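You operate a simulated robot arm through the tools that you are given. There is no shell and no other tool.

You are at the controls of a simulated robot arm. One attempt, no reset.

## Task
Cool the load box: MAINS off, discharge, open the vent till COOL lights, then park the brown plug.
Fine: hold DISCHARGE till SAFE lights; stay on STANDBY; PARK socket of the bench amp; leave the vent open.

Only the result counts: the job must be done as asked and must still hold three seconds after the hand-in. Knocking over, shifting, dropping, spilling or breaking anything else fails it.

## Robot
A 6-joint arm with a two-finger parallel gripper, fixed in place. Base frame: the origin is at the foot of the arm, x ahead of it, y to its left, z up. Lengths are in mm, angles in degrees, forces in N, time in s.
Its first joint turns from -166.0 to 166.0 degrees. Payload 3.43 kg.
Tool frame: the origin (TCP) lies between the finger pads and is the grasp point; the fingertips stand 34 mm ahead of it; z points along the fingers, y is the line along which they close. The gripper opens to 128 mm. The fingers are 24 mm wide and 12 mm thick; the gripper's body (48 by 130 mm) begins 96 mm behind the TCP.
Orientation is that of the tool frame in the base frame, as a unit quaternion [x, y, z, w]. With the fingers straight down and closing along the base's y, the tool's x points along the base's -x, its y along +y and its z along -z.

## Interface
- The arm moves only by the tool step_arm. Its argument "targets" is a list that holds one entry, the list of rows, each a list of 7 numbers: the turn, a rotation vector about the base's x, y, z in units of 180 degrees (1.0 is 180 degrees), then the shift along the base's x, y, z in units of 150 mm (1.0 is 150 mm), then the closure in counts, from 0 (fully open) to 255 (shut). In form: [[[rx, ry, rz, x, y, z, hand], ...]]. A call has 1 to 20 rows; each row is the pose to reach, as a shift and turn from the pose commanded when the call began. A call with a number of a shift or a turn outside -1 to 1 is refused whole. A row lasts 0.2 s, in which the tool goes at most 50 mm and 8.6 degrees; a call with a longer step from one row to the next is refused whole, and so is a gripper value outside its range. A pose out of reach is approached as far as the arm can. The call stops where the force on the tool passes 90 N (or 10 N more than at its start, if that is more) or the arm is blocked; 0.2 s more then pass. The fingers move at their own pace (about 153 mm/s each) and stop on an object; they squeeze with about 31 N. The grip force told is the motor's: it shows also when the fingers shut on nothing. Time passes only in rows, and 0.2 s behind the last, so rows that repeat a pose let the fingers close. It gives the time, the measured TCP pose, the force on the tool (base axes), the opening and the grip force at its end, in the units of the frame above (readings bear some noise), with the torque about the TCP (base axes, N m) and any sound that the robot's microphone picked up.
- Cameras (640 x 400 px; columns grow to the right, rows downward): "scene" is fixed at [50.1, -500.7, 1567.2]; the picture's right is [-0.22, -0.97, 0.00], its down [-0.85, 0.20, -0.49] and it looks along [0.48, -0.11, -0.87] (base axes); focal length 373 px, centre (320, 200). "wrist" rides on the gripper at [76, -11, -160] in the tool frame; the picture's right is [0.15, 0.99, 0.00], its down [-0.88, 0.13, -0.46] and it looks along [-0.45, 0.07, 0.89] (tool axes); focal length 234 px, centre (320, 200). There is no depth. A picture from a camera that has moved, and an enlarged one, comes with that camera's place and axes in the base frame and with its lens.
- get_image(camera): a new picture of that camera. No time passes.
- close_up(camera, box): a new picture of the part [left, top, right, bottom] of that camera's present view, enlarged. No time passes.
- finish_job(): hands the job in; it is judged then, once.

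Nothing tells you positions but the pictures and the camera data. Unless the task says otherwise, let go and move clear before handing in.

The tools are called after ">>>" as a command line: name --argument value ..., lists and objects as JSON in quotes. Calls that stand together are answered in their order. step_arm: Moves the arm, as the interface text tells. Its arguments: {"type":"object","properties":{"targets":{"type":"array","items":{"type":"array","items":{"type":"array","items":{"type":"number"}}}}},"required":["targets"]} The other tools are called the same way: get_image (camera) takes a picture; close_up (camera, box) takes an enlarged picture of a part of a camera's view; finish_job () hands the job in.

At the start:

```text
clock: 0.0
tcp_pos: [403.1, -422.2, 1065.6]
ee_rot: [0.0, 1.0, 0.0, 0.0]
force: [0.6, 0.1, -0.1]
torque: [-0.01, 0.01, 0.0]
grip_width: 127.9
finger_force: 0.1
```

scene: 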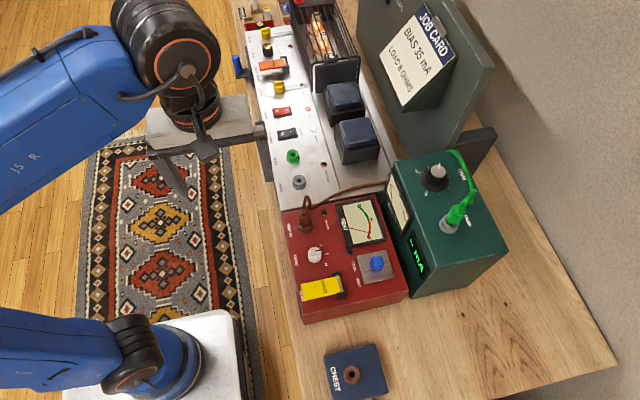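
wrist: 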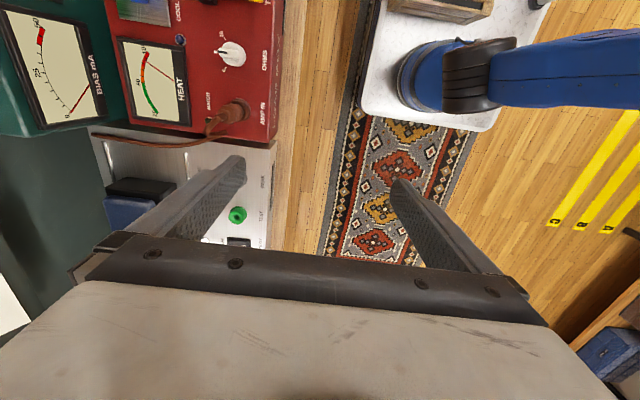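

I see a workbench with a silver amp chassis, a red load box (yellow vent?, blue button, brown plug), a green bias meter box, and a chest block. I'll first take enlarged pictures to identify each control.

>>> close_up --camera "scene" --box '[270, 180, 430, 330]'

>>> close_up --camera "scene" --box '[230, 80, 390, 200]'

>>> close_up --camera "scene" --box '[220, 0, 380, 100]'

>>> close_up --camera "scene" --box '[380, 130, 520, 300]'

>>> close_up --camera "wrist" --box '[80, 0, 300, 250]'

```text
2.67 times, centred on (350, 255) of scene
camera zoom: at [50.1, -500.7, 1567.2], right [-0.22, -0.97, 0.0], down [-0.85, 0.2, -0.49], along [0.48, -0.11, -0.87], focal length 994 px, centre (240, 53)
```

zoom: 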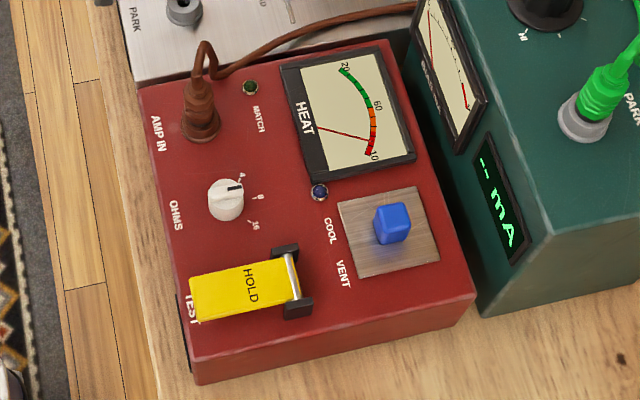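

```text
3.33 times, centred on (310, 140) of scene
camera zoom: at [50.1, -500.7, 1567.2], right [-0.22, -0.97, 0.0], down [-0.85, 0.2, -0.49], along [0.48, -0.11, -0.87], focal length 1242 px, centre (353, 400)
```

zoom: 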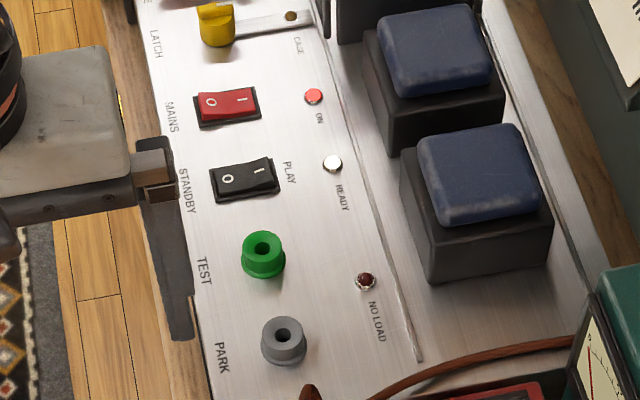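

```text
4.00 times, centred on (300, 50) of scene
camera zoom: at [50.1, -500.7, 1567.2], right [-0.22, -0.97, 0.0], down [-0.85, 0.2, -0.49], along [0.48, -0.11, -0.87], focal length 1491 px, centre (400, 800)
```

zoom: 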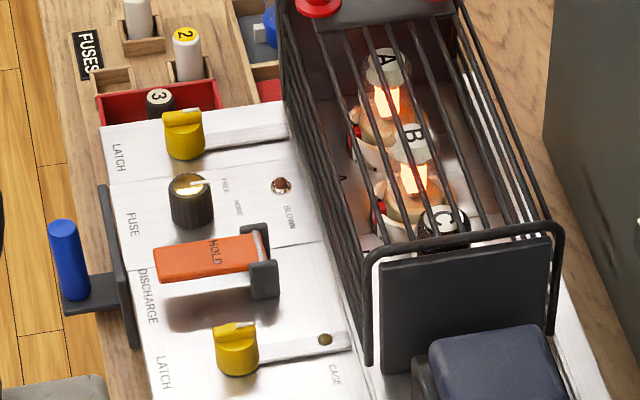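

```text
2.35 times, centred on (450, 215) of scene
camera zoom: at [50.1, -500.7, 1567.2], right [-0.22, -0.97, 0.0], down [-0.85, 0.2, -0.49], along [0.48, -0.11, -0.87], focal length 877 px, centre (14, 165)
```

zoom: 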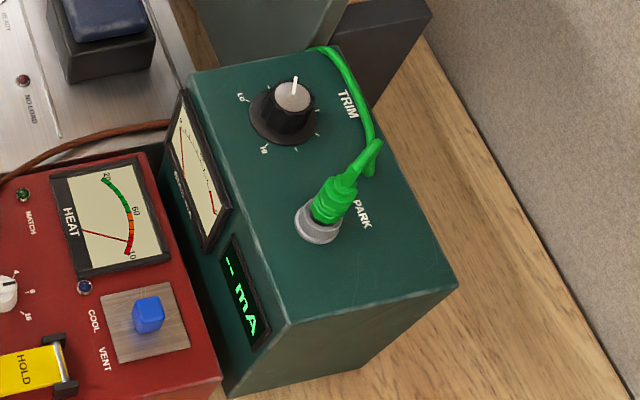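

```text
1.60 times, centred on (190, 125) of wrist
camera zoom: at [328.3, -431.8, 1222.5], right [-0.15, 0.99, 0.0], down [0.88, 0.13, 0.46], along [0.45, 0.07, -0.89], focal length 375 px, centre (528, 320)
```

zoom: 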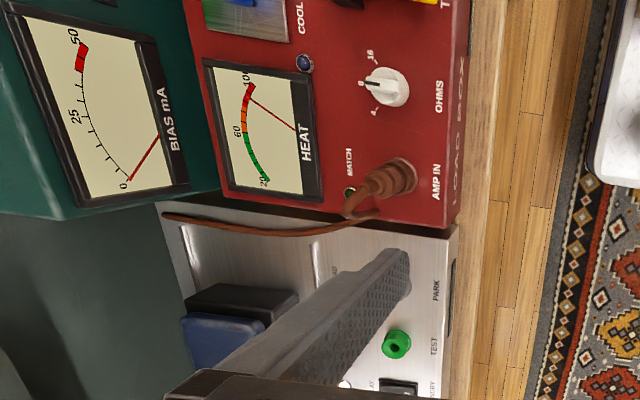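

The silver bench amp runs away from the arm along x. On it I see red MAINS, black STANDBY/PLAY, the grey PARK socket and the orange DISCHARGE paddle. The load box is nearer, with its brown plug in AMP IN and the blue VENT handle on a plate. I'll move forward at a safe height with the fingers closed to survey with the wrist camera.

>>> step_arm --targets '[[[0, 0, 0, 0.3, 0, 0, 255], [0, 0, 0, 0.6, 0, 0, 255], [0, 0, 0, 0.9, 0, 0, 255], [0, 0, 0, 1.0, 0, 0, 255]]]'

>>> get_image --camera "wrist"

>>> get_image --camera "scene"

```text
clock: 1.0
tcp_pos: [553.8, -419.5, 1062.2]
ee_rot: [-0.001, 1.0, 0.0, 0.001]
force: [-0.3, 0.1, 0.1]
torque: [0.0, -0.01, 0.05]
grip_width: 0.0
finger_force: 31.2
```

```text
taken
camera wrist: at [479.2, -430.9, 1219.7], right [-0.15, 0.99, 0.0], down [0.88, 0.13, 0.46], along [0.45, 0.07, -0.89], focal length 234 px, centre (320, 200)
```

wrist: 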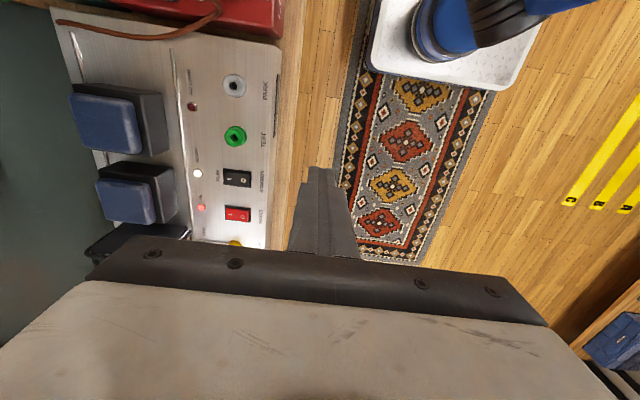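

```text
taken
```

scene: 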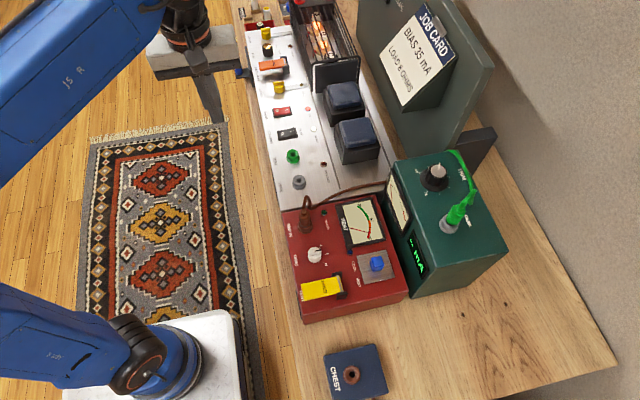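

The fingers are shut and the amp controls show in the wrist view, with MAINS red at roughly (712, -550, 859). I'll move over the amp at the same height to refine positions.

>>> step_arm --targets '[[[0, 0, 0, 0.1, -0.25, 0, 255], [0, 0, 0, 0.2, -0.5, 0, 255], [0, 0, 0, 0.3, -0.75, 0, 255], [0, 0, 0, 0.3, -0.85, 0, 255], [0, 0, 0, 0.3, -0.85, 0, 255]]]'

>>> get_image --camera "wrist"

>>> get_image --camera "scene"

```text
clock: 2.2
tcp_pos: [595.9, -550.5, 1064.8]
ee_rot: [0.0, 1.0, -0.001, 0.0]
force: [0.0, 0.3, 0.0]
torque: [-0.03, -0.02, -0.02]
grip_width: 0.0
finger_force: 31.1
```

```text
taken
camera wrist: at [521.1, -560.2, 1222.2], right [-0.15, 0.99, 0.0], down [0.88, 0.13, 0.46], along [0.45, 0.07, -0.89], focal length 234 px, centre (320, 200)
```

wrist: 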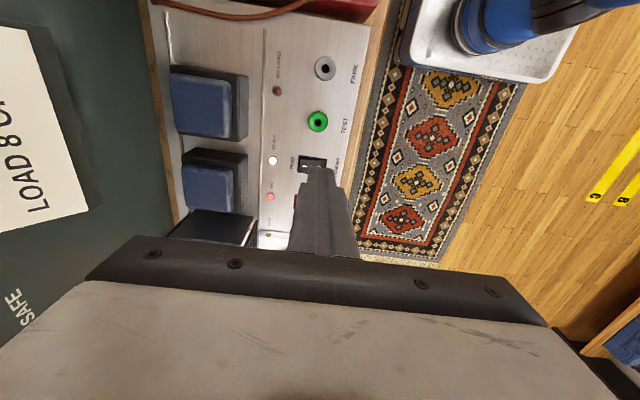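

```text
taken
```

scene: 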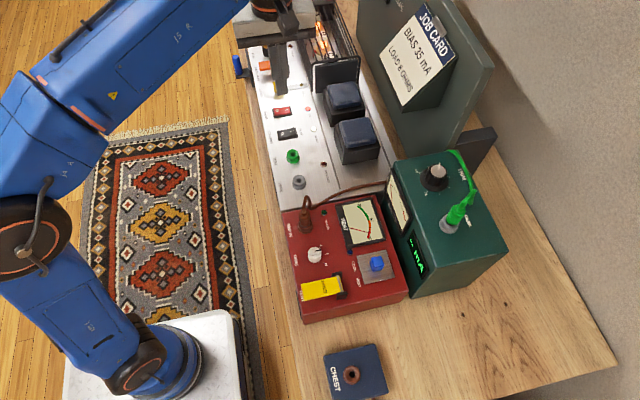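

A SAFE label sits on the dark panel behind the amp, and the PARK socket triangulates to about (505, -556, 848). The fingers hide MAINS, so I'll step aside in +y and lower for a clean view of the row of controls.

>>> step_arm --targets '[[[0, 0, 0, 0.15, 0.2, -0.1, 255], [0, 0, 0, 0.3, 0.4, -0.25, 255], [0, 0, 0, 0.45, 0.45, -0.45, 255], [0, 0, 0, 0.5, 0.45, -0.5, 255], [0, 0, 0, 0.5, 0.45, -0.5, 255]]]'

>>> get_image --camera "wrist"

>>> close_up --camera "wrist" --box '[80, 40, 320, 260]'

```text
clock: 3.4
tcp_pos: [673.5, -482.7, 990.4]
ee_rot: [-0.001, 1.0, 0.0, 0.0]
force: [-0.2, -0.1, 0.1]
torque: [-0.02, -0.01, 0.03]
grip_width: 0.0
finger_force: 30.8
```

```text
taken
camera wrist: at [598.3, -493.4, 1147.7], right [-0.15, 0.99, 0.0], down [0.88, 0.13, 0.46], along [0.45, 0.07, -0.89], focal length 234 px, centre (320, 200)
```

wrist: 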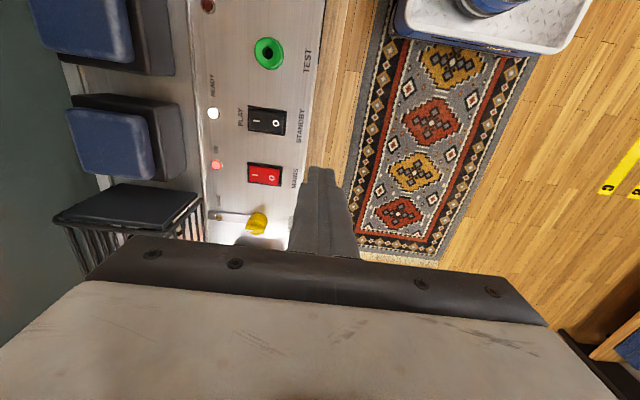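

```text
1.82 times, centred on (200, 150) of wrist
camera zoom: at [598.3, -493.4, 1147.7], right [-0.15, 0.99, 0.0], down [0.88, 0.13, 0.46], along [0.45, 0.07, -0.89], focal length 426 px, centre (538, 291)
```

zoom: 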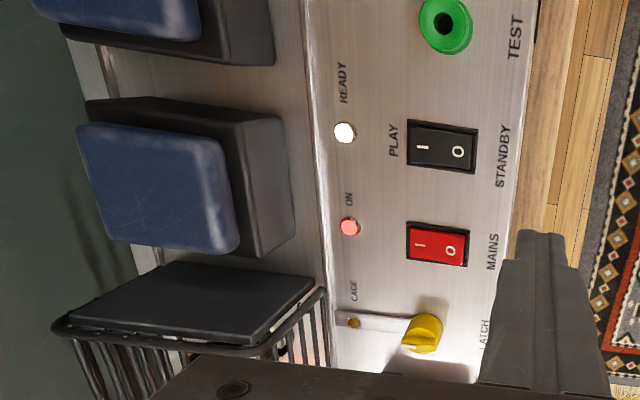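

MAINS is the red rocker centred at about (730, -553, 834), and its O half is on the +y side. STANDBY is already on its O (STANDBY) side. I'll go above the O half and then come down gently.

>>> step_arm --targets '[[[0, 0, 0, 0.13, -0.13, -0.1, 255], [0, 0, 0, 0.26, -0.26, -0.25, 255], [0, 0, 0, 0.379, -0.372, -0.45, 255], [0, 0, 0, 0.379, -0.372, -0.604, 255], [0, 0, 0, 0.379, -0.372, -0.604, 255]]]'

>>> close_up --camera "scene" --box '[230, 60, 390, 160]'

>>> get_image --camera "wrist"

```text
clock: 4.6
tcp_pos: [731.4, -536.2, 897.4]
ee_rot: [0.0, 1.0, 0.0, 0.001]
force: [-0.4, 0.0, 0.1]
torque: [0.0, 0.01, -0.01]
grip_width: 0.2
finger_force: 31.2
```

```text
4.00 times, centred on (310, 110) of scene
camera zoom: at [50.1, -500.7, 1567.2], right [-0.22, -0.97, 0.0], down [-0.85, 0.2, -0.49], along [0.48, -0.11, -0.87], focal length 1491 px, centre (360, 560)
```

zoom: 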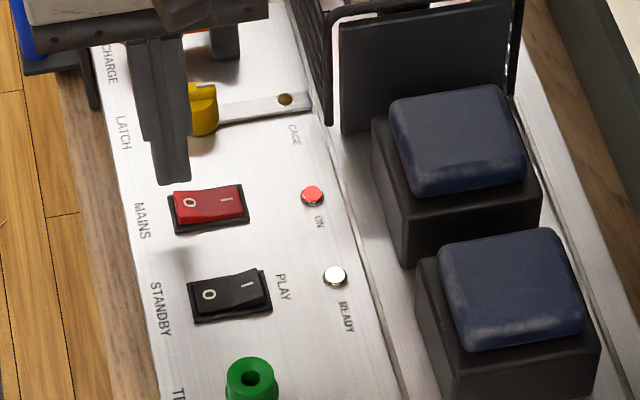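

```text
taken
camera wrist: at [655.9, -546.4, 1055.5], right [-0.15, 0.99, 0.0], down [0.88, 0.13, 0.46], along [0.45, 0.07, -0.89], focal length 234 px, centre (320, 200)
```

wrist: 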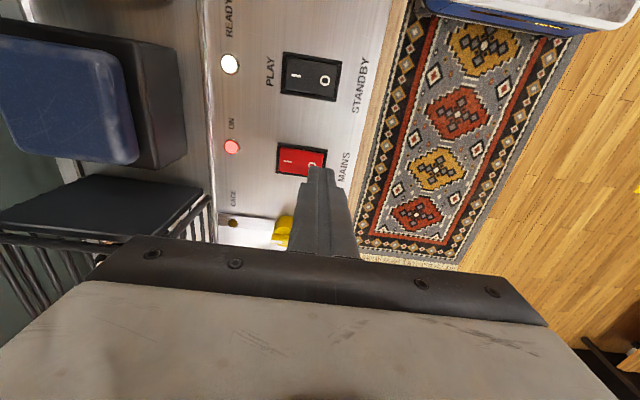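

The closed fingertips hang just above the O half of MAINS, whose rocker spans y about -578 to -529. I'll descend slowly and watch the force.

>>> step_arm --targets '[[[0, 0, 0, -0.015, -0.01, -0.04, 255], [0, 0, 0, -0.015, -0.01, -0.08, 255], [0, 0, 0, -0.015, -0.01, -0.11, 255], [0, 0, 0, -0.015, -0.01, -0.13, 255]]]'

>>> close_up --camera "scene" --box '[250, 80, 350, 150]'

>>> close_up --camera "wrist" --box '[200, 20, 400, 240]'

```text
clock: 5.6
tcp_pos: [728.3, -538.0, 878.5]
ee_rot: [0.0, 1.0, 0.0, 0.0]
force: [0.8, -0.1, 0.9]
torque: [0.0, -0.01, -0.01]
grip_width: 0.0
finger_force: 30.8
```

```text
5.71 times, centred on (300, 115) of scene
camera zoom: at [50.1, -500.7, 1567.2], right [-0.22, -0.97, 0.0], down [-0.85, 0.2, -0.49], along [0.48, -0.11, -0.87], focal length 2130 px, centre (434, 686)
```

zoom: 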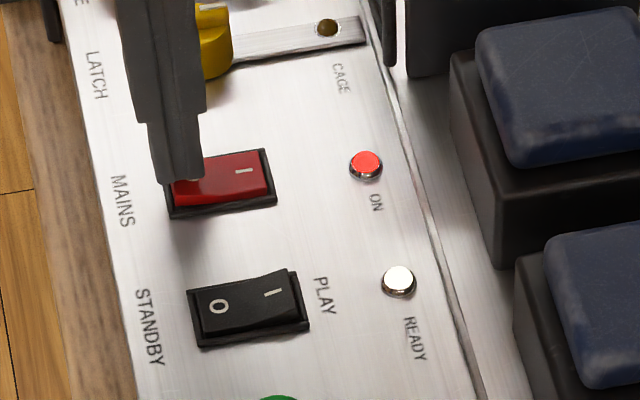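

```text
1.82 times, centred on (300, 130) of wrist
camera zoom: at [653.5, -549.0, 1036.8], right [-0.15, 0.99, 0.0], down [0.88, 0.13, 0.46], along [0.45, 0.07, -0.89], focal length 426 px, centre (356, 327)
```

zoom: 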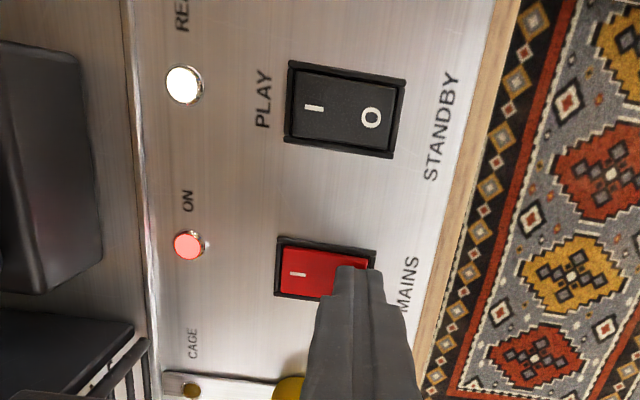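

The tip is about at the rocker's O half, with almost no force yet. I'll continue down in small steps.

>>> step_arm --targets '[[[0, 0, 0, 0, 0, -0.013, 255], [0, 0, 0, 0, 0, -0.026, 255], [0, 0, 0, 0, 0, -0.04, 255]]]'

>>> close_up --camera "scene" --box '[250, 80, 350, 150]'

```text
clock: 6.4
tcp_pos: [728.7, -538.0, 872.6]
ee_rot: [0.0, 1.0, 0.0, -0.001]
force: [-0.8, 0.7, 0.6]
torque: [-0.02, 0.0, -0.02]
grip_width: 0.0
finger_force: 31.1
```

```text
5.71 times, centred on (300, 115) of scene
camera zoom: at [50.1, -500.7, 1567.2], right [-0.22, -0.97, 0.0], down [-0.85, 0.2, -0.49], along [0.48, -0.11, -0.87], focal length 2130 px, centre (434, 686)
```

zoom: 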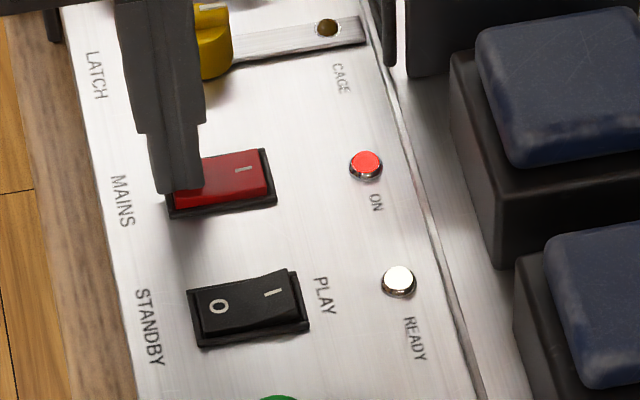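

Still no contact force. I'll keep going down in small steps.

>>> step_arm --targets '[[[0, 0, 0, 0, 0, -0.013, 255], [0, 0, 0, 0, 0, -0.026, 255], [0, 0, 0, 0, 0, -0.033, 255]]]'

>>> close_up --camera "scene" --box '[250, 80, 350, 150]'

>>> close_up --camera "wrist" --box '[220, 60, 380, 220]'

```text
clock: 7.2
tcp_pos: [727.2, -536.5, 870.8]
ee_rot: [0.0, 1.0, -0.002, 0.003]
force: [7.9, 6.5, 37.4]
torque: [-0.09, -0.2, 0.09]
grip_width: 0.1
finger_force: 31.7
```

```text
5.71 times, centred on (300, 115) of scene
camera zoom: at [50.1, -500.7, 1567.2], right [-0.22, -0.97, 0.0], down [-0.85, 0.2, -0.49], along [0.48, -0.11, -0.87], focal length 2130 px, centre (434, 686)
```

zoom: 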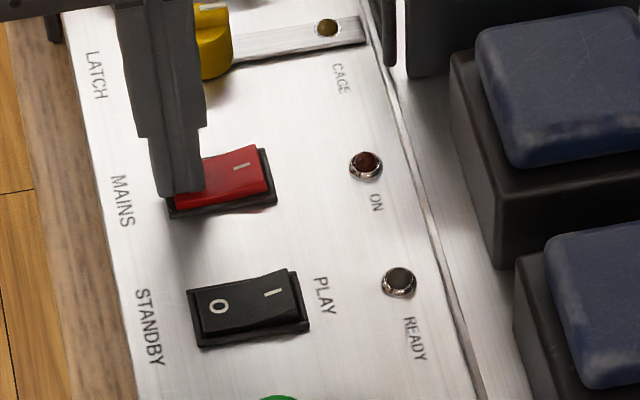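

```text
2.50 times, centred on (300, 140) of wrist
camera zoom: at [652.0, -547.9, 1029.0], right [-0.15, 0.99, 0.0], down [0.88, 0.13, 0.46], along [0.45, 0.06, -0.89], focal length 585 px, centre (370, 350)
```

zoom: 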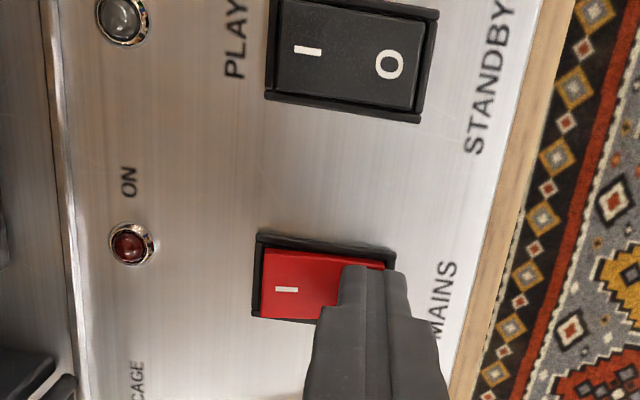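

MAINS is off: the ON and READY lamps went dark. Next I'll lift and look at the DISCHARGE area, which lies farther out at roughly x 888.

>>> step_arm --targets '[[[0, 0, 0, 0, 0, 0.2, 255], [0, 0, 0, 0, 0, 0.5, 255], [0, 0, 0, 0.05, 0.2, 0.75, 255], [0, 0, 0, 0.1, 0.45, 0.9, 255], [0, 0, 0, 0.15, 0.55, 0.9, 255], [0, 0, 0, 0.15, 0.55, 0.9, 255]]]'

>>> get_image --camera "wrist"

>>> get_image --camera "scene"

>>> close_up --camera "scene" --box '[220, 0, 340, 120]'

```text
clock: 8.6
tcp_pos: [749.5, -452.2, 1004.3]
ee_rot: [0.0, 1.0, 0.0, 0.0]
force: [-1.0, -1.1, 0.4]
torque: [0.01, -0.01, 0.04]
grip_width: 0.0
finger_force: 31.0
```

```text
taken
camera wrist: at [674.2, -463.3, 1162.2], right [-0.15, 0.99, 0.0], down [0.88, 0.13, 0.46], along [0.45, 0.07, -0.89], focal length 234 px, centre (320, 200)
```

wrist: 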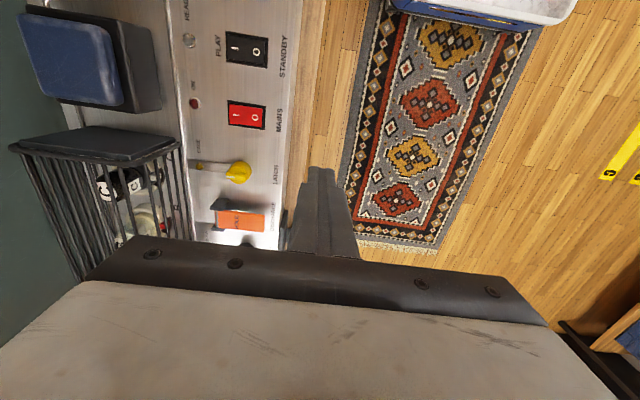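

```text
taken
```

scene: 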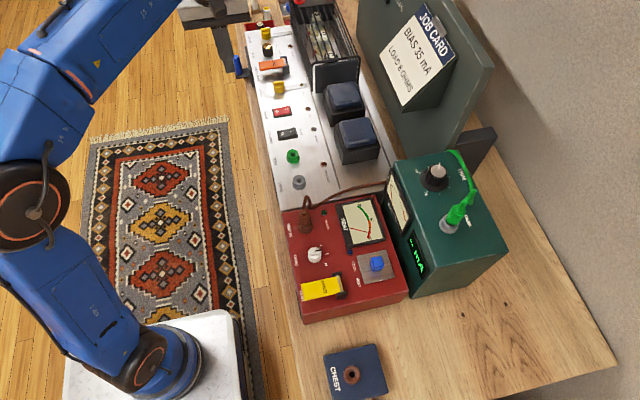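

```text
3.33 times, centred on (280, 60) of scene
camera zoom: at [50.1, -500.7, 1567.2], right [-0.22, -0.97, 0.0], down [-0.85, 0.2, -0.49], along [0.48, -0.11, -0.87], focal length 1242 px, centre (453, 667)
```

zoom: 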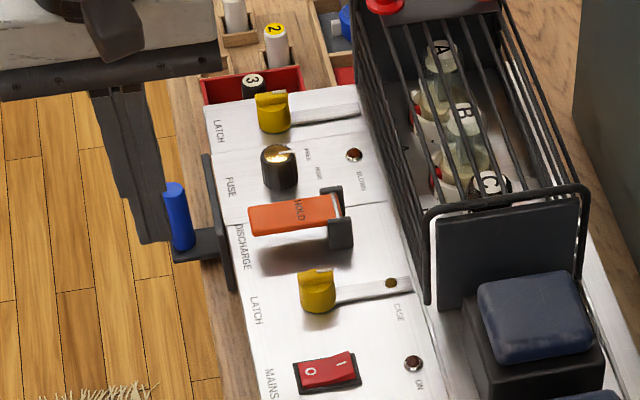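

The DISCHARGE paddle is visible: hinge at -y, free end at +y, with a blue-handled bracket next to it that I must avoid. I'll check whether the SAFE lamp is visible in the scene view.

>>> close_up --camera "scene" --box '[350, 0, 450, 60]'

>>> close_up --camera "wrist" --box '[140, 60, 340, 260]'

```text
6.40 times, centred on (400, 30) of scene
camera zoom: at [50.1, -500.7, 1567.2], right [-0.22, -0.97, 0.0], down [-0.85, 0.2, -0.49], along [0.48, -0.11, -0.87], focal length 2385 px, centre (-192, 1288)
```

zoom: 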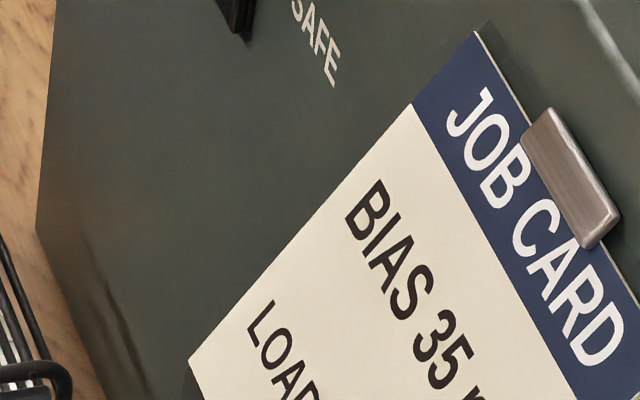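

```text
2.00 times, centred on (240, 160) of wrist
camera zoom: at [674.2, -463.3, 1162.2], right [-0.15, 0.99, 0.0], down [0.88, 0.13, 0.46], along [0.45, 0.07, -0.89], focal length 468 px, centre (480, 280)
```

zoom: 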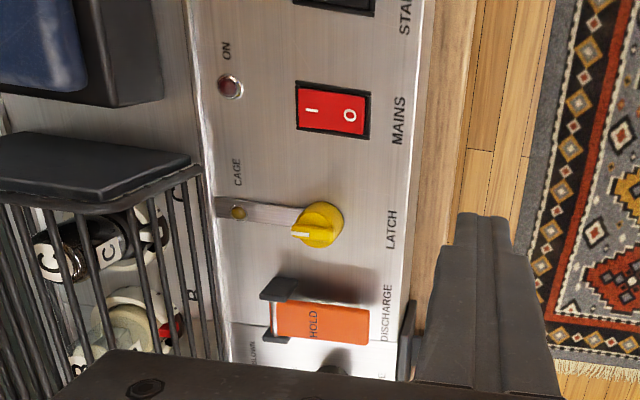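

The SAFE text is on the backboard near (800, -859, 1044), out of the scene camera's frame. I'll tilt the tool toward -y here in free air to see the SAFE lamp with the wrist camera.

>>> step_arm --targets '[[[-0.045, 0, 0, 0, 0.03, 0.05, 255], [-0.09, 0, 0, 0, 0.06, 0.1, 255], [-0.135, 0, 0, 0, 0.1, 0.15, 255], [-0.18, 0, 0, 0, 0.1, 0.2, 255], [-0.225, 0, 0, 0, 0.1, 0.2, 255], [-0.25, 0, 0, 0, 0.1, 0.2, 255], [-0.25, 0, 0, 0, 0.1, 0.2, 255]]]'

>>> get_image --camera "wrist"

```text
clock: 10.2
tcp_pos: [751.2, -440.5, 1034.4]
ee_rot: [0.0, 0.923, -0.384, 0.0]
force: [-0.7, 0.6, -0.5]
torque: [-0.01, -0.03, 0.01]
grip_width: 0.1
finger_force: 31.6
```

```text
taken
camera wrist: at [675.9, -334.7, 1153.4], right [-0.15, 0.7, -0.7], down [0.88, 0.41, 0.23], along [0.45, -0.58, -0.68], focal length 234 px, centre (320, 200)
```

wrist: 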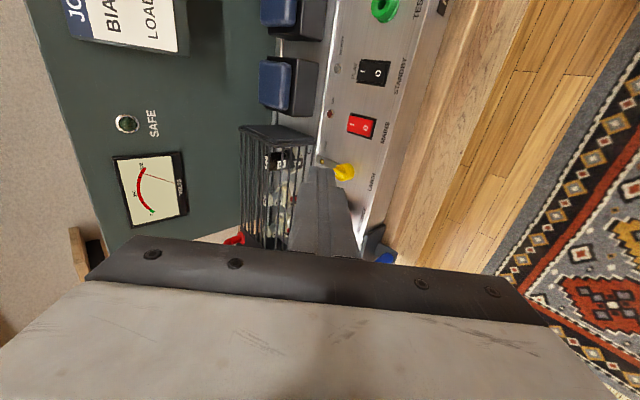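

The SAFE lamp (dark, unlit) and a VOLTS meter are on the backboard and can be seen with this tilt. I'll return to vertical, then tilt the tool outward by 35° for the longer reach to the DISCHARGE paddle.

>>> step_arm --targets '[[[0.045, 0, 0, 0.05, 0, 0, 255], [0.09, 0, 0, 0.1, 0, 0, 255], [0.135, 0, 0, 0.15, 0, 0, 255], [0.18, 0, 0, 0.2, 0, 0, 255], [0.225, 0, 0, 0.2, 0, 0, 255], [0.25, 0, 0, 0.2, 0, 0, 255], [0.25, 0, 0, 0.2, 0, 0, 255]]]'

>>> step_arm --targets '[[[0, -0.045, 0, 0.05, -0.05, 0, 255], [0, -0.09, 0, 0.1, -0.1, 0, 255], [0, -0.135, 0, 0.15, -0.15, 0, 255], [0, -0.18, 0, 0.2, -0.2, 0, 255], [0, -0.1944, 0, 0.25, -0.25, 0, 255], [0, -0.1944, 0, 0.25, -0.25, 0, 255]]]'

>>> get_image --camera "wrist"

>>> get_image --camera "scene"

```text
clock: 11.8
tcp_pos: [780.5, -442.2, 1032.1]
ee_rot: [0.001, 1.0, 0.0, 0.0]
force: [0.7, 0.1, -0.6]
torque: [-0.01, 0.01, -0.01]
grip_width: 0.0
finger_force: 31.0
```

```text
clock: 13.2
tcp_pos: [817.8, -480.1, 1030.9]
ee_rot: [0.0, 0.954, 0.0, 0.301]
force: [-0.5, -0.1, 0.2]
torque: [-0.01, -0.02, 0.0]
grip_width: 0.0
finger_force: 30.9
```

```text
taken
camera wrist: at [664.8, -490.0, 1117.1], right [-0.12, 0.99, -0.08], down [0.46, 0.13, 0.88], along [0.88, 0.07, -0.47], focal length 234 px, centre (320, 200)
```

wrist: 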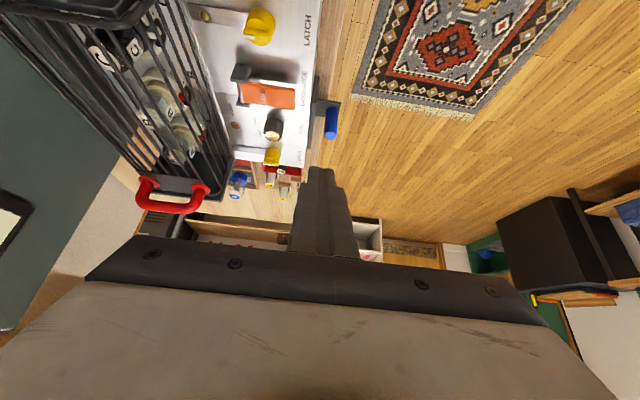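

```text
taken
```

scene: 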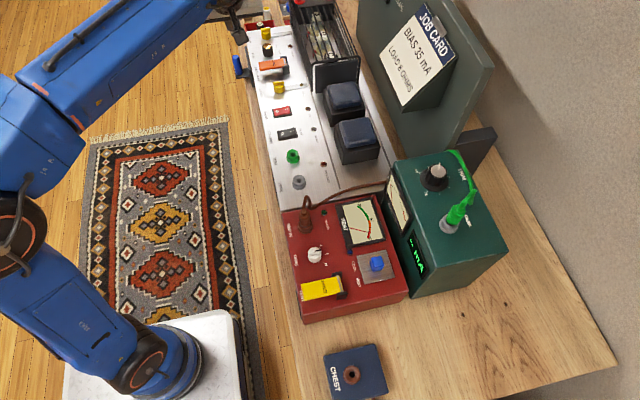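

This tilted view shows the paddle, fuse knob, latches and blue handle clearly. I'll zoom in for a better fix.

>>> close_up --camera "wrist" --box '[200, 30, 360, 180]'

>>> close_up --camera "scene" --box '[225, 20, 325, 110]'

```text
2.67 times, centred on (280, 105) of wrist
camera zoom: at [664.8, -490.0, 1117.1], right [-0.12, 0.99, -0.08], down [0.46, 0.13, 0.88], along [0.88, 0.07, -0.47], focal length 624 px, centre (427, 453)
```

zoom: 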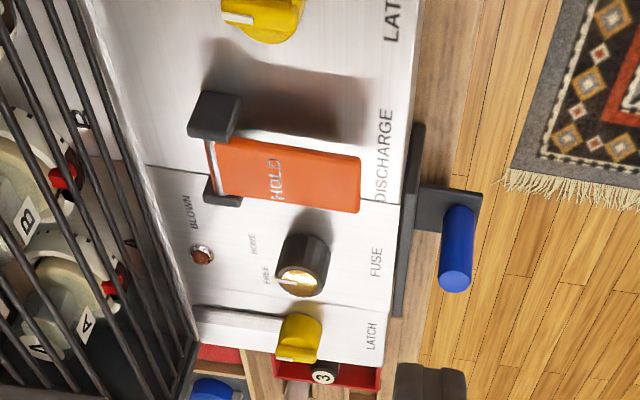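

```text
4.44 times, centred on (275, 65) of scene
camera zoom: at [50.1, -500.7, 1567.2], right [-0.22, -0.97, 0.0], down [-0.85, 0.2, -0.49], along [0.48, -0.11, -0.87], focal length 1656 px, centre (520, 800)
```

zoom: 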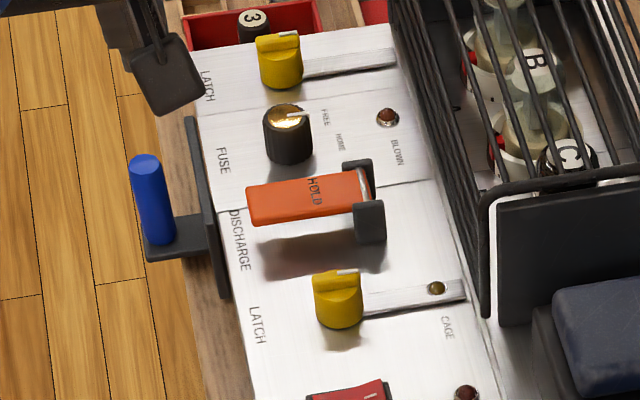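

The paddle's near free corner is around (855, -518, 870), with some uncertainty in height. I'll move the tilted fingertips above the free end and check again from close by.

>>> step_arm --targets '[[[0, 0, 0, 0.1, -0.15, -0.1, 255], [0, 0, 0, 0.2, -0.3, -0.25, 255], [0, 0, 0, 0.227, -0.35, -0.4, 255], [0, 0, 0, 0.227, -0.35, -0.5, 255], [0, 0, 0, 0.227, -0.35, -0.5, 255]]]'

>>> close_up --camera "wrist" --box '[200, 30, 400, 200]'

>>> close_up --camera "scene" --box '[225, 20, 325, 110]'

```text
clock: 14.4
tcp_pos: [853.1, -530.5, 958.9]
ee_rot: [0.0, 0.954, 0.0, 0.301]
force: [-0.2, 0.9, 0.0]
torque: [0.01, -0.02, 0.06]
grip_width: 0.0
finger_force: 31.0
```

```text
2.35 times, centred on (300, 115) of wrist
camera zoom: at [700.2, -540.4, 1044.1], right [-0.12, 0.99, -0.08], down [0.46, 0.13, 0.88], along [0.88, 0.07, -0.47], focal length 551 px, centre (367, 400)
```

zoom: 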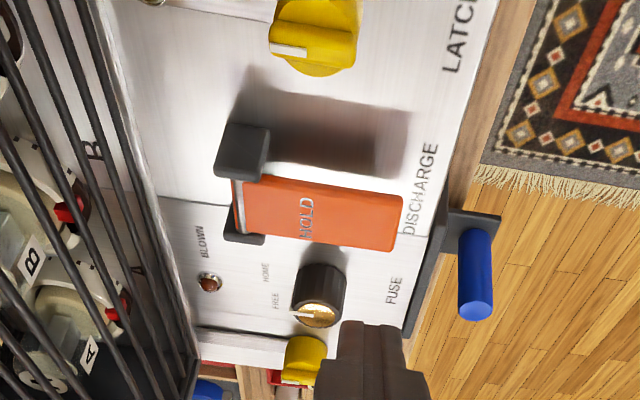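

```text
4.44 times, centred on (275, 65) of scene
camera zoom: at [50.1, -500.7, 1567.2], right [-0.22, -0.97, 0.0], down [-0.85, 0.2, -0.49], along [0.48, -0.11, -0.87], focal length 1656 px, centre (520, 800)
```

zoom: 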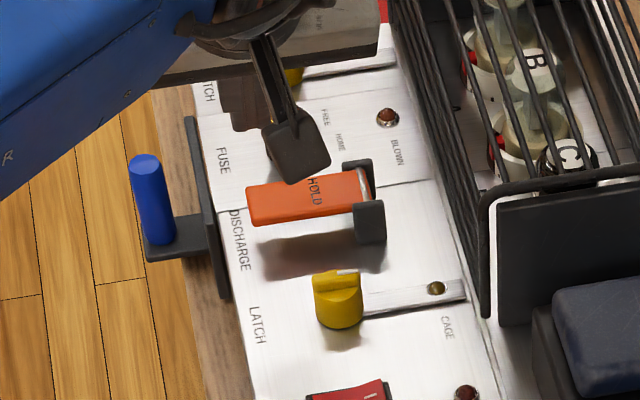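

From two wrist views the paddle spans x 863–896 and y -520 (free end) to -590 (hinge), with its top at z about 857. I'll shift slightly outward and descend onto the free end.

>>> step_arm --targets '[[[0, 0, 0, 0.04, -0.01, -0.1, 255], [0, 0, 0, 0.075, -0.01, -0.22, 255], [0, 0, 0, 0.075, -0.01, -0.32, 255], [0, 0, 0, 0.075, -0.01, -0.37, 255]]]'

>>> close_up --camera "wrist" --box '[200, 0, 440, 200]'

>>> close_up --camera "scene" --box '[225, 20, 325, 110]'

```text
clock: 15.4
tcp_pos: [864.2, -533.2, 902.8]
ee_rot: [0.001, 0.954, -0.001, 0.3]
force: [-0.4, -0.2, 0.4]
torque: [0.03, 0.01, -0.03]
grip_width: 0.0
finger_force: 31.4
```

```text
2.00 times, centred on (320, 100) of wrist
camera zoom: at [710.8, -543.4, 989.0], right [-0.12, 0.99, -0.08], down [0.46, 0.13, 0.88], along [0.88, 0.07, -0.47], focal length 468 px, centre (320, 400)
```

zoom: 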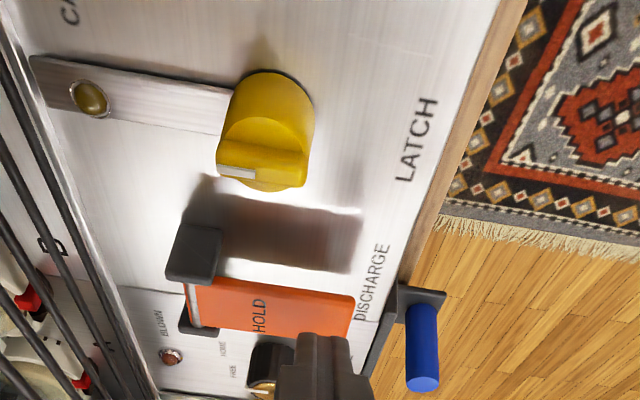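

```text
4.44 times, centred on (275, 65) of scene
camera zoom: at [50.1, -500.7, 1567.2], right [-0.22, -0.97, 0.0], down [-0.85, 0.2, -0.49], along [0.48, -0.11, -0.87], focal length 1656 px, centre (520, 800)
```

zoom: 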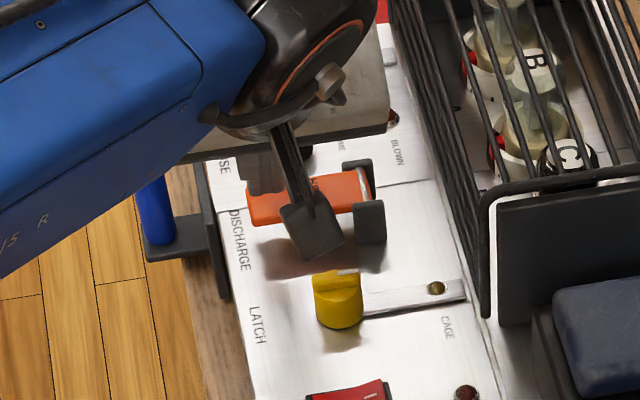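

The grey blob over the paddle's free end is the closed fingertips; the other dark shape is the wrist camera. I'm about 10 mm above the paddle and will descend gently.

>>> step_arm --targets '[[[0, 0, 0, 0, 0, -0.03, 255], [0, 0, 0, 0, 0, -0.06, 255], [0, 0, 0, 0, 0, -0.08, 255]]]'

>>> close_up --camera "wrist" --box '[200, 0, 440, 200]'

```text
clock: 16.2
tcp_pos: [863.2, -531.9, 890.8]
ee_rot: [0.0, 0.954, 0.0, 0.3]
force: [1.1, 0.1, 1.1]
torque: [0.02, -0.01, 0.01]
grip_width: 0.2
finger_force: 31.2
```

```text
2.00 times, centred on (320, 100) of wrist
camera zoom: at [710.5, -543.2, 976.9], right [-0.12, 0.99, -0.08], down [0.46, 0.13, 0.88], along [0.88, 0.07, -0.47], focal length 468 px, centre (320, 400)
```

zoom: 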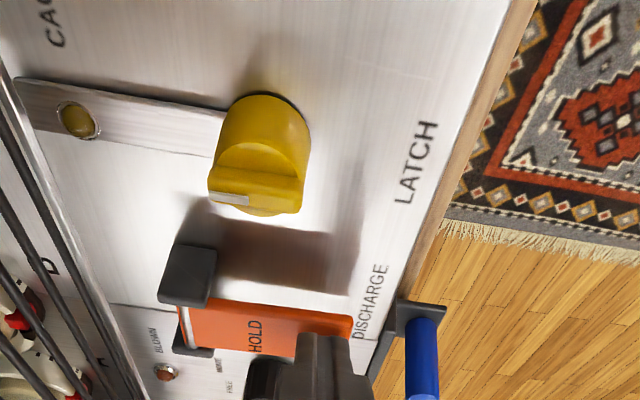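

The fingertip edge lines up with the middle of the paddle's free end. I'll keep lowering until I feel it.

>>> step_arm --targets '[[[0, 0, 0, 0, 0, -0.02, 255], [0, 0, 0, 0, 0, -0.04, 255], [0, 0, 0, 0, 0, -0.06, 255]]]'

>>> close_up --camera "wrist" --box '[200, 0, 440, 200]'

>>> close_up --camera "scene" --box '[225, 20, 325, 110]'

```text
clock: 17.0
tcp_pos: [862.2, -532.7, 881.9]
ee_rot: [0.001, 0.954, 0.0, 0.301]
force: [2.6, 1.2, 2.3]
torque: [-0.03, -0.13, 0.06]
grip_width: 0.0
finger_force: 30.9
```

```text
2.00 times, centred on (320, 100) of wrist
camera zoom: at [709.8, -543.7, 967.1], right [-0.12, 0.99, -0.08], down [0.46, 0.13, 0.88], along [0.88, 0.07, -0.47], focal length 468 px, centre (320, 400)
```

zoom: 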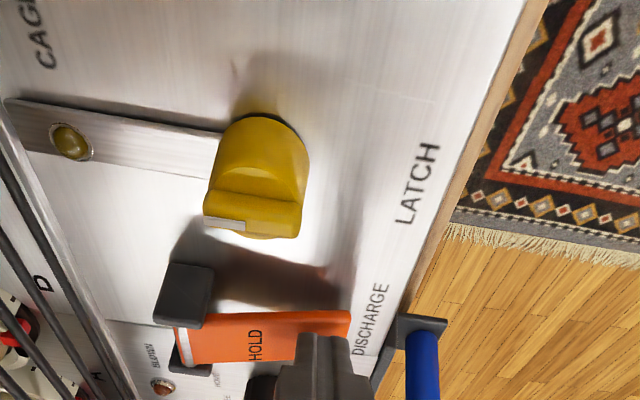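

```text
4.44 times, centred on (275, 65) of scene
camera zoom: at [50.1, -500.7, 1567.2], right [-0.22, -0.97, 0.0], down [-0.85, 0.2, -0.49], along [0.48, -0.11, -0.87], focal length 1656 px, centre (520, 800)
```

zoom: 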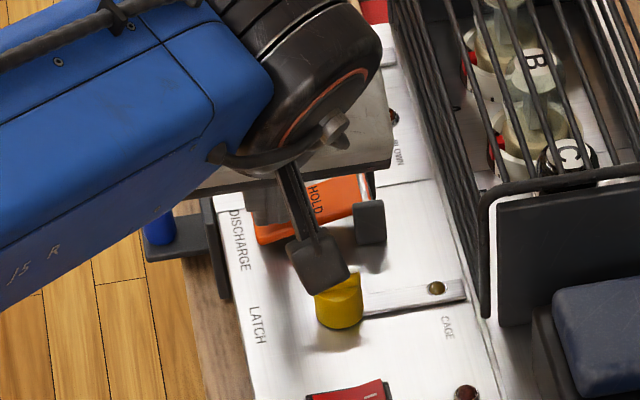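

The paddle is tilting down under the fingertips with light spring force. I'll press further until it bottoms out.

>>> step_arm --targets '[[[0, 0, 0, 0, 0, -0.02, 255], [0, 0, 0, 0, 0, -0.04, 255], [0, 0, 0, 0, 0, -0.055, 255]]]'

>>> close_up --camera "wrist" --box '[200, 0, 440, 200]'

>>> close_up --camera "scene" --box '[225, 20, 325, 110]'

```text
clock: 17.8
tcp_pos: [863.9, -534.1, 877.3]
ee_rot: [0.0, 0.953, -0.001, 0.302]
force: [-6.5, -1.7, 31.7]
torque: [-0.38, -0.15, -0.09]
grip_width: 0.2
finger_force: 31.2
```

```text
2.00 times, centred on (320, 100) of wrist
camera zoom: at [709.7, -543.6, 962.5], right [-0.12, 0.99, -0.09], down [0.46, 0.13, 0.88], along [0.88, 0.06, -0.47], focal length 468 px, centre (320, 400)
```

zoom: 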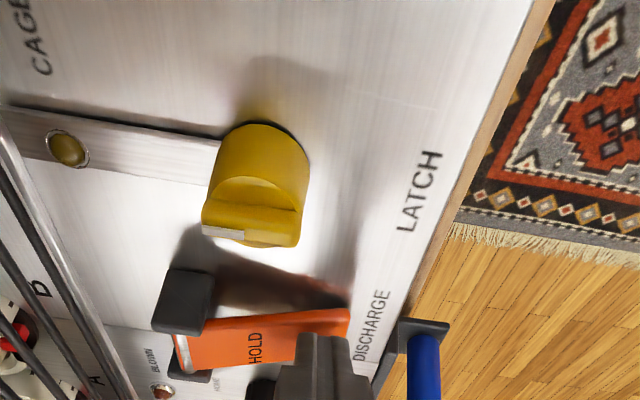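

```text
4.44 times, centred on (275, 65) of scene
camera zoom: at [50.1, -500.7, 1567.2], right [-0.22, -0.97, 0.0], down [-0.85, 0.2, -0.49], along [0.48, -0.11, -0.87], focal length 1656 px, centre (520, 800)
```

zoom: 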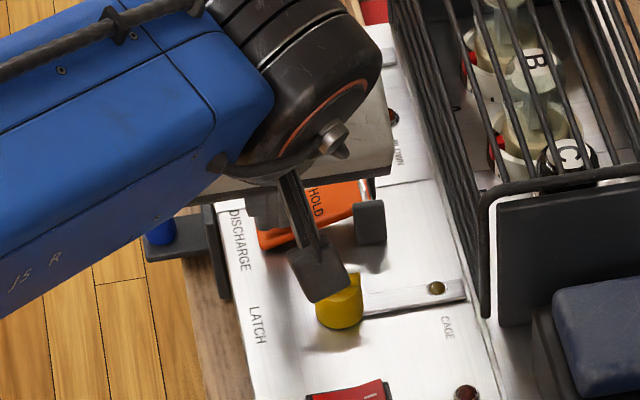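

The paddle has bottomed out at about 32 N. I'll hold it down for several seconds while the charge bleeds off.

>>> step_arm --targets '[[[0, 0, 0, 0, 0, 0, 255], [0, 0, 0, 0, 0, 0, 255], [0, 0, 0, 0, 0, 0, 255], [0, 0, 0, 0, 0, 0, 255], [0, 0, 0, 0, 0, 0, 255], [0, 0, 0, 0, 0, 0, 255], [0, 0, 0, 0, 0, 0, 255], [0, 0, 0, 0, 0, 0, 255], [0, 0, 0, 0, 0, 0, 255], [0, 0, 0, 0, 0, 0, 255], [0, 0, 0, 0, 0, 0, 255], [0, 0, 0, 0, 0, 0, 255], [0, 0, 0, 0, 0, 0, 255], [0, 0, 0, 0, 0, 0, 255], [0, 0, 0, 0, 0, 0, 255], [0, 0, 0, 0, 0, 0, 255], [0, 0, 0, 0, 0, 0, 255], [0, 0, 0, 0, 0, 0, 255], [0, 0, 0, 0, 0, 0, 255], [0, 0, 0, 0, 0, 0, 255]]]'

>>> get_image --camera "scene"

>>> get_image --camera "wrist"

>>> close_up --camera "scene" --box '[350, 0, 450, 60]'

```text
clock: 22.0
tcp_pos: [863.0, -530.7, 876.3]
ee_rot: [0.0, 0.953, 0.0, 0.302]
force: [1.4, 18.0, 46.8]
torque: [0.13, -0.52, 0.21]
grip_width: 0.0
finger_force: 31.0
```

```text
taken
```

scene: 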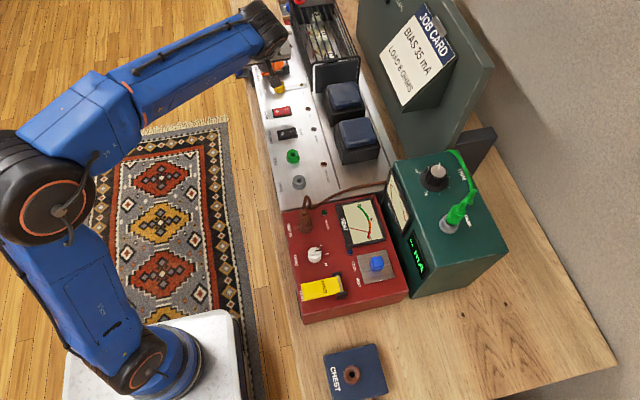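

```text
taken
camera wrist: at [709.8, -542.5, 961.5], right [-0.12, 0.99, -0.09], down [0.46, 0.13, 0.88], along [0.88, 0.07, -0.47], focal length 234 px, centre (320, 200)
```

wrist: 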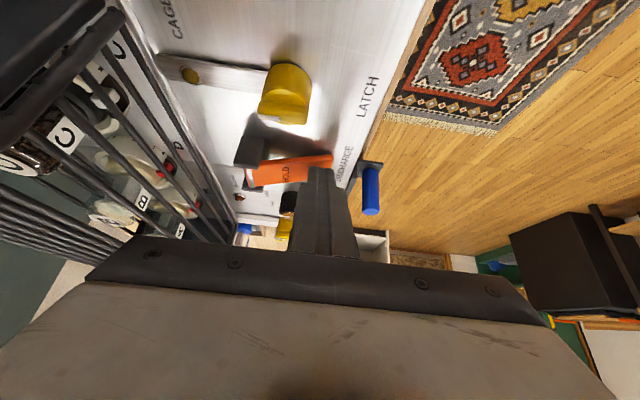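

```text
6.40 times, centred on (400, 30) of scene
camera zoom: at [50.1, -500.7, 1567.2], right [-0.22, -0.97, 0.0], down [-0.85, 0.2, -0.49], along [0.48, -0.11, -0.87], focal length 2385 px, centre (-192, 1288)
```

zoom: 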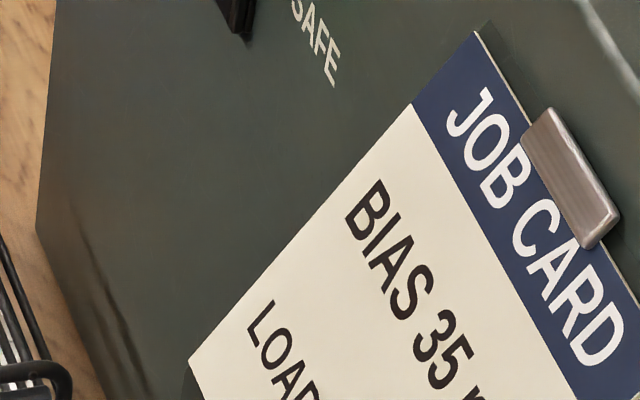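

The paddle is still down. I'll hold it for longer before lifting to check the SAFE lamp.

>>> step_arm --targets '[[[0, 0, 0, 0, 0, 0, 255], [0, 0, 0, 0, 0, 0, 255], [0, 0, 0, 0, 0, 0, 255], [0, 0, 0, 0, 0, 0, 255], [0, 0, 0, 0, 0, 0, 255], [0, 0, 0, 0, 0, 0, 255], [0, 0, 0, 0, 0, 0, 255], [0, 0, 0, 0, 0, 0, 255], [0, 0, 0, 0, 0, 0, 255], [0, 0, 0, 0, 0, 0, 255], [0, 0, 0, 0, 0, 0, 255], [0, 0, 0, 0, 0, 0, 255], [0, 0, 0, 0, 0, 0, 255], [0, 0, 0, 0, 0, 0, 255], [0, 0, 0, 0, 0, 0, 255], [0, 0, 0, 0, 0, 0, 255], [0, 0, 0, 0, 0, 0, 255], [0, 0, 0, 0, 0, 0, 255], [0, 0, 0, 0, 0, 0, 255], [0, 0, 0, 0, 0, 0, 255]]]'

>>> step_arm --targets '[[[0, 0, 0, 0, 0, 0, 255], [0, 0, 0, 0, 0, 0, 255], [0, 0, 0, 0, 0, 0, 255], [0, 0, 0, 0, 0, 0, 255], [0, 0, 0, 0, 0, 0, 255], [0, 0, 0, 0, 0, 0, 255], [0, 0, 0, 0, 0, 0, 255], [0, 0, 0, 0, 0, 0, 255], [0, 0, 0, 0, 0, 0, 255], [0, 0, 0, 0, 0, 0, 255], [0, 0, 0, 0, 0, 0, 255], [0, 0, 0, 0, 0, 0, 255], [0, 0, 0, 0, 0, 0, 255], [0, 0, 0, 0, 0, 0, 255], [0, 0, 0, 0, 0, 0, 255], [0, 0, 0, 0, 0, 0, 255], [0, 0, 0, 0, 0, 0, 255], [0, 0, 0, 0, 0, 0, 255], [0, 0, 0, 0, 0, 0, 255], [0, 0, 0, 0, 0, 0, 255]]]'

>>> get_image --camera "wrist"

```text
clock: 26.2
tcp_pos: [863.4, -533.4, 875.9]
ee_rot: [0.0, 0.953, -0.001, 0.302]
force: [0.6, 14.2, 47.9]
torque: [-0.03, -0.5, 0.14]
grip_width: 0.0
finger_force: 30.9
```

```text
clock: 30.4
tcp_pos: [864.3, -532.5, 876.5]
ee_rot: [0.0, 0.954, 0.0, 0.301]
force: [0.5, 14.7, 49.0]
torque: [0.02, -0.54, 0.14]
grip_width: 0.0
finger_force: 31.0
```

```text
taken
camera wrist: at [709.8, -542.6, 961.5], right [-0.12, 0.99, -0.09], down [0.46, 0.13, 0.88], along [0.88, 0.07, -0.47], focal length 234 px, centre (320, 200)
```

wrist: 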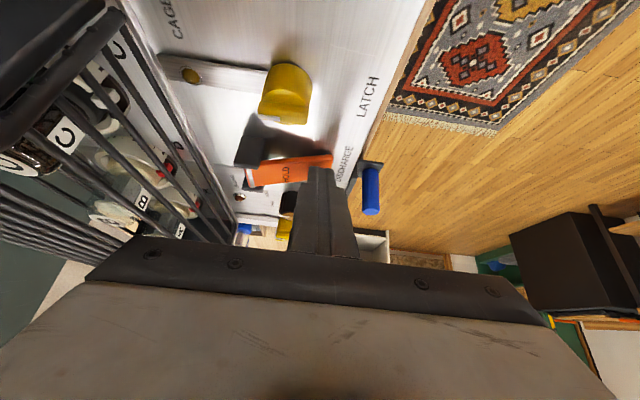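

I've held the paddle for about 13 s. I'll lift straight up, come back to vertical and tilt toward the backboard to check the SAFE lamp.

>>> step_arm --targets '[[[0, 0, 0, 0, 0, 0.15, 255], [0, 0, 0, 0, 0, 0.45, 255], [0, 0, 0, 0, 0, 0.75, 255], [0, 0.045, 0, -0.1, 0.1, 0.9, 255], [0, 0.09, 0, -0.25, 0.25, 0.95, 255], [0, 0.135, 0, -0.4, 0.4, 1.0, 255], [0, 0.18, 0, -0.55, 0.5, 1.0, 255], [0, 0.1944, 0, -0.7, 0.6, 1.0, 255], [0, 0.1944, 0, -0.7, 0.6, 1.0, 255]]]'

>>> step_arm --targets '[[[-0.045, 0, 0, 0, 0, 0, 255], [-0.09, 0, 0, 0, 0, 0, 255], [-0.135, 0, 0, 0, 0, 0, 255], [-0.18, 0, 0, 0, 0, 0, 255], [-0.225, 0, 0, 0, 0, 0, 255], [-0.25, 0, 0, 0, 0, 0, 255], [-0.25, 0, 0, 0, 0, 0, 255]]]'

>>> get_image --camera "wrist"

>>> get_image --camera "scene"

```text
clock: 32.4
tcp_pos: [759.0, -443.6, 1024.9]
ee_rot: [0.0, 1.0, 0.001, 0.0]
force: [0.1, 0.2, 1.0]
torque: [-0.02, 0.0, -0.03]
grip_width: 0.0
finger_force: 30.9
```

```text
clock: 34.0
tcp_pos: [758.4, -442.0, 1024.5]
ee_rot: [0.0, 0.923, -0.384, -0.001]
force: [-0.5, 0.2, 0.8]
torque: [-0.03, -0.01, 0.0]
grip_width: 0.0
finger_force: 30.6
```

```text
taken
camera wrist: at [682.6, -336.8, 1143.5], right [-0.15, 0.7, -0.7], down [0.88, 0.41, 0.23], along [0.45, -0.58, -0.68], focal length 234 px, centre (320, 200)
```

wrist: 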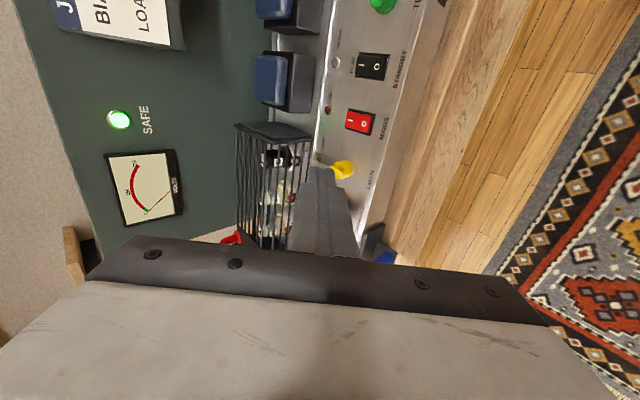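

```text
taken
```

scene: 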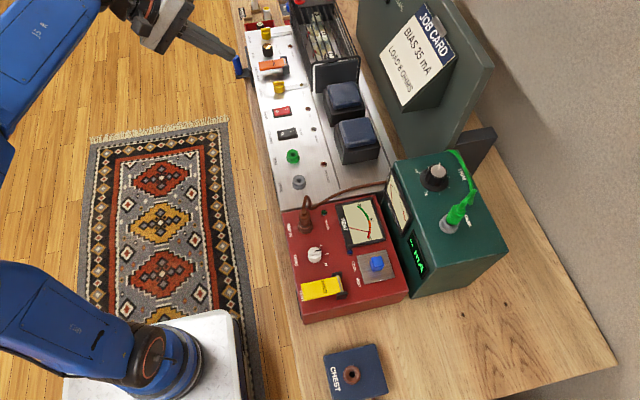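

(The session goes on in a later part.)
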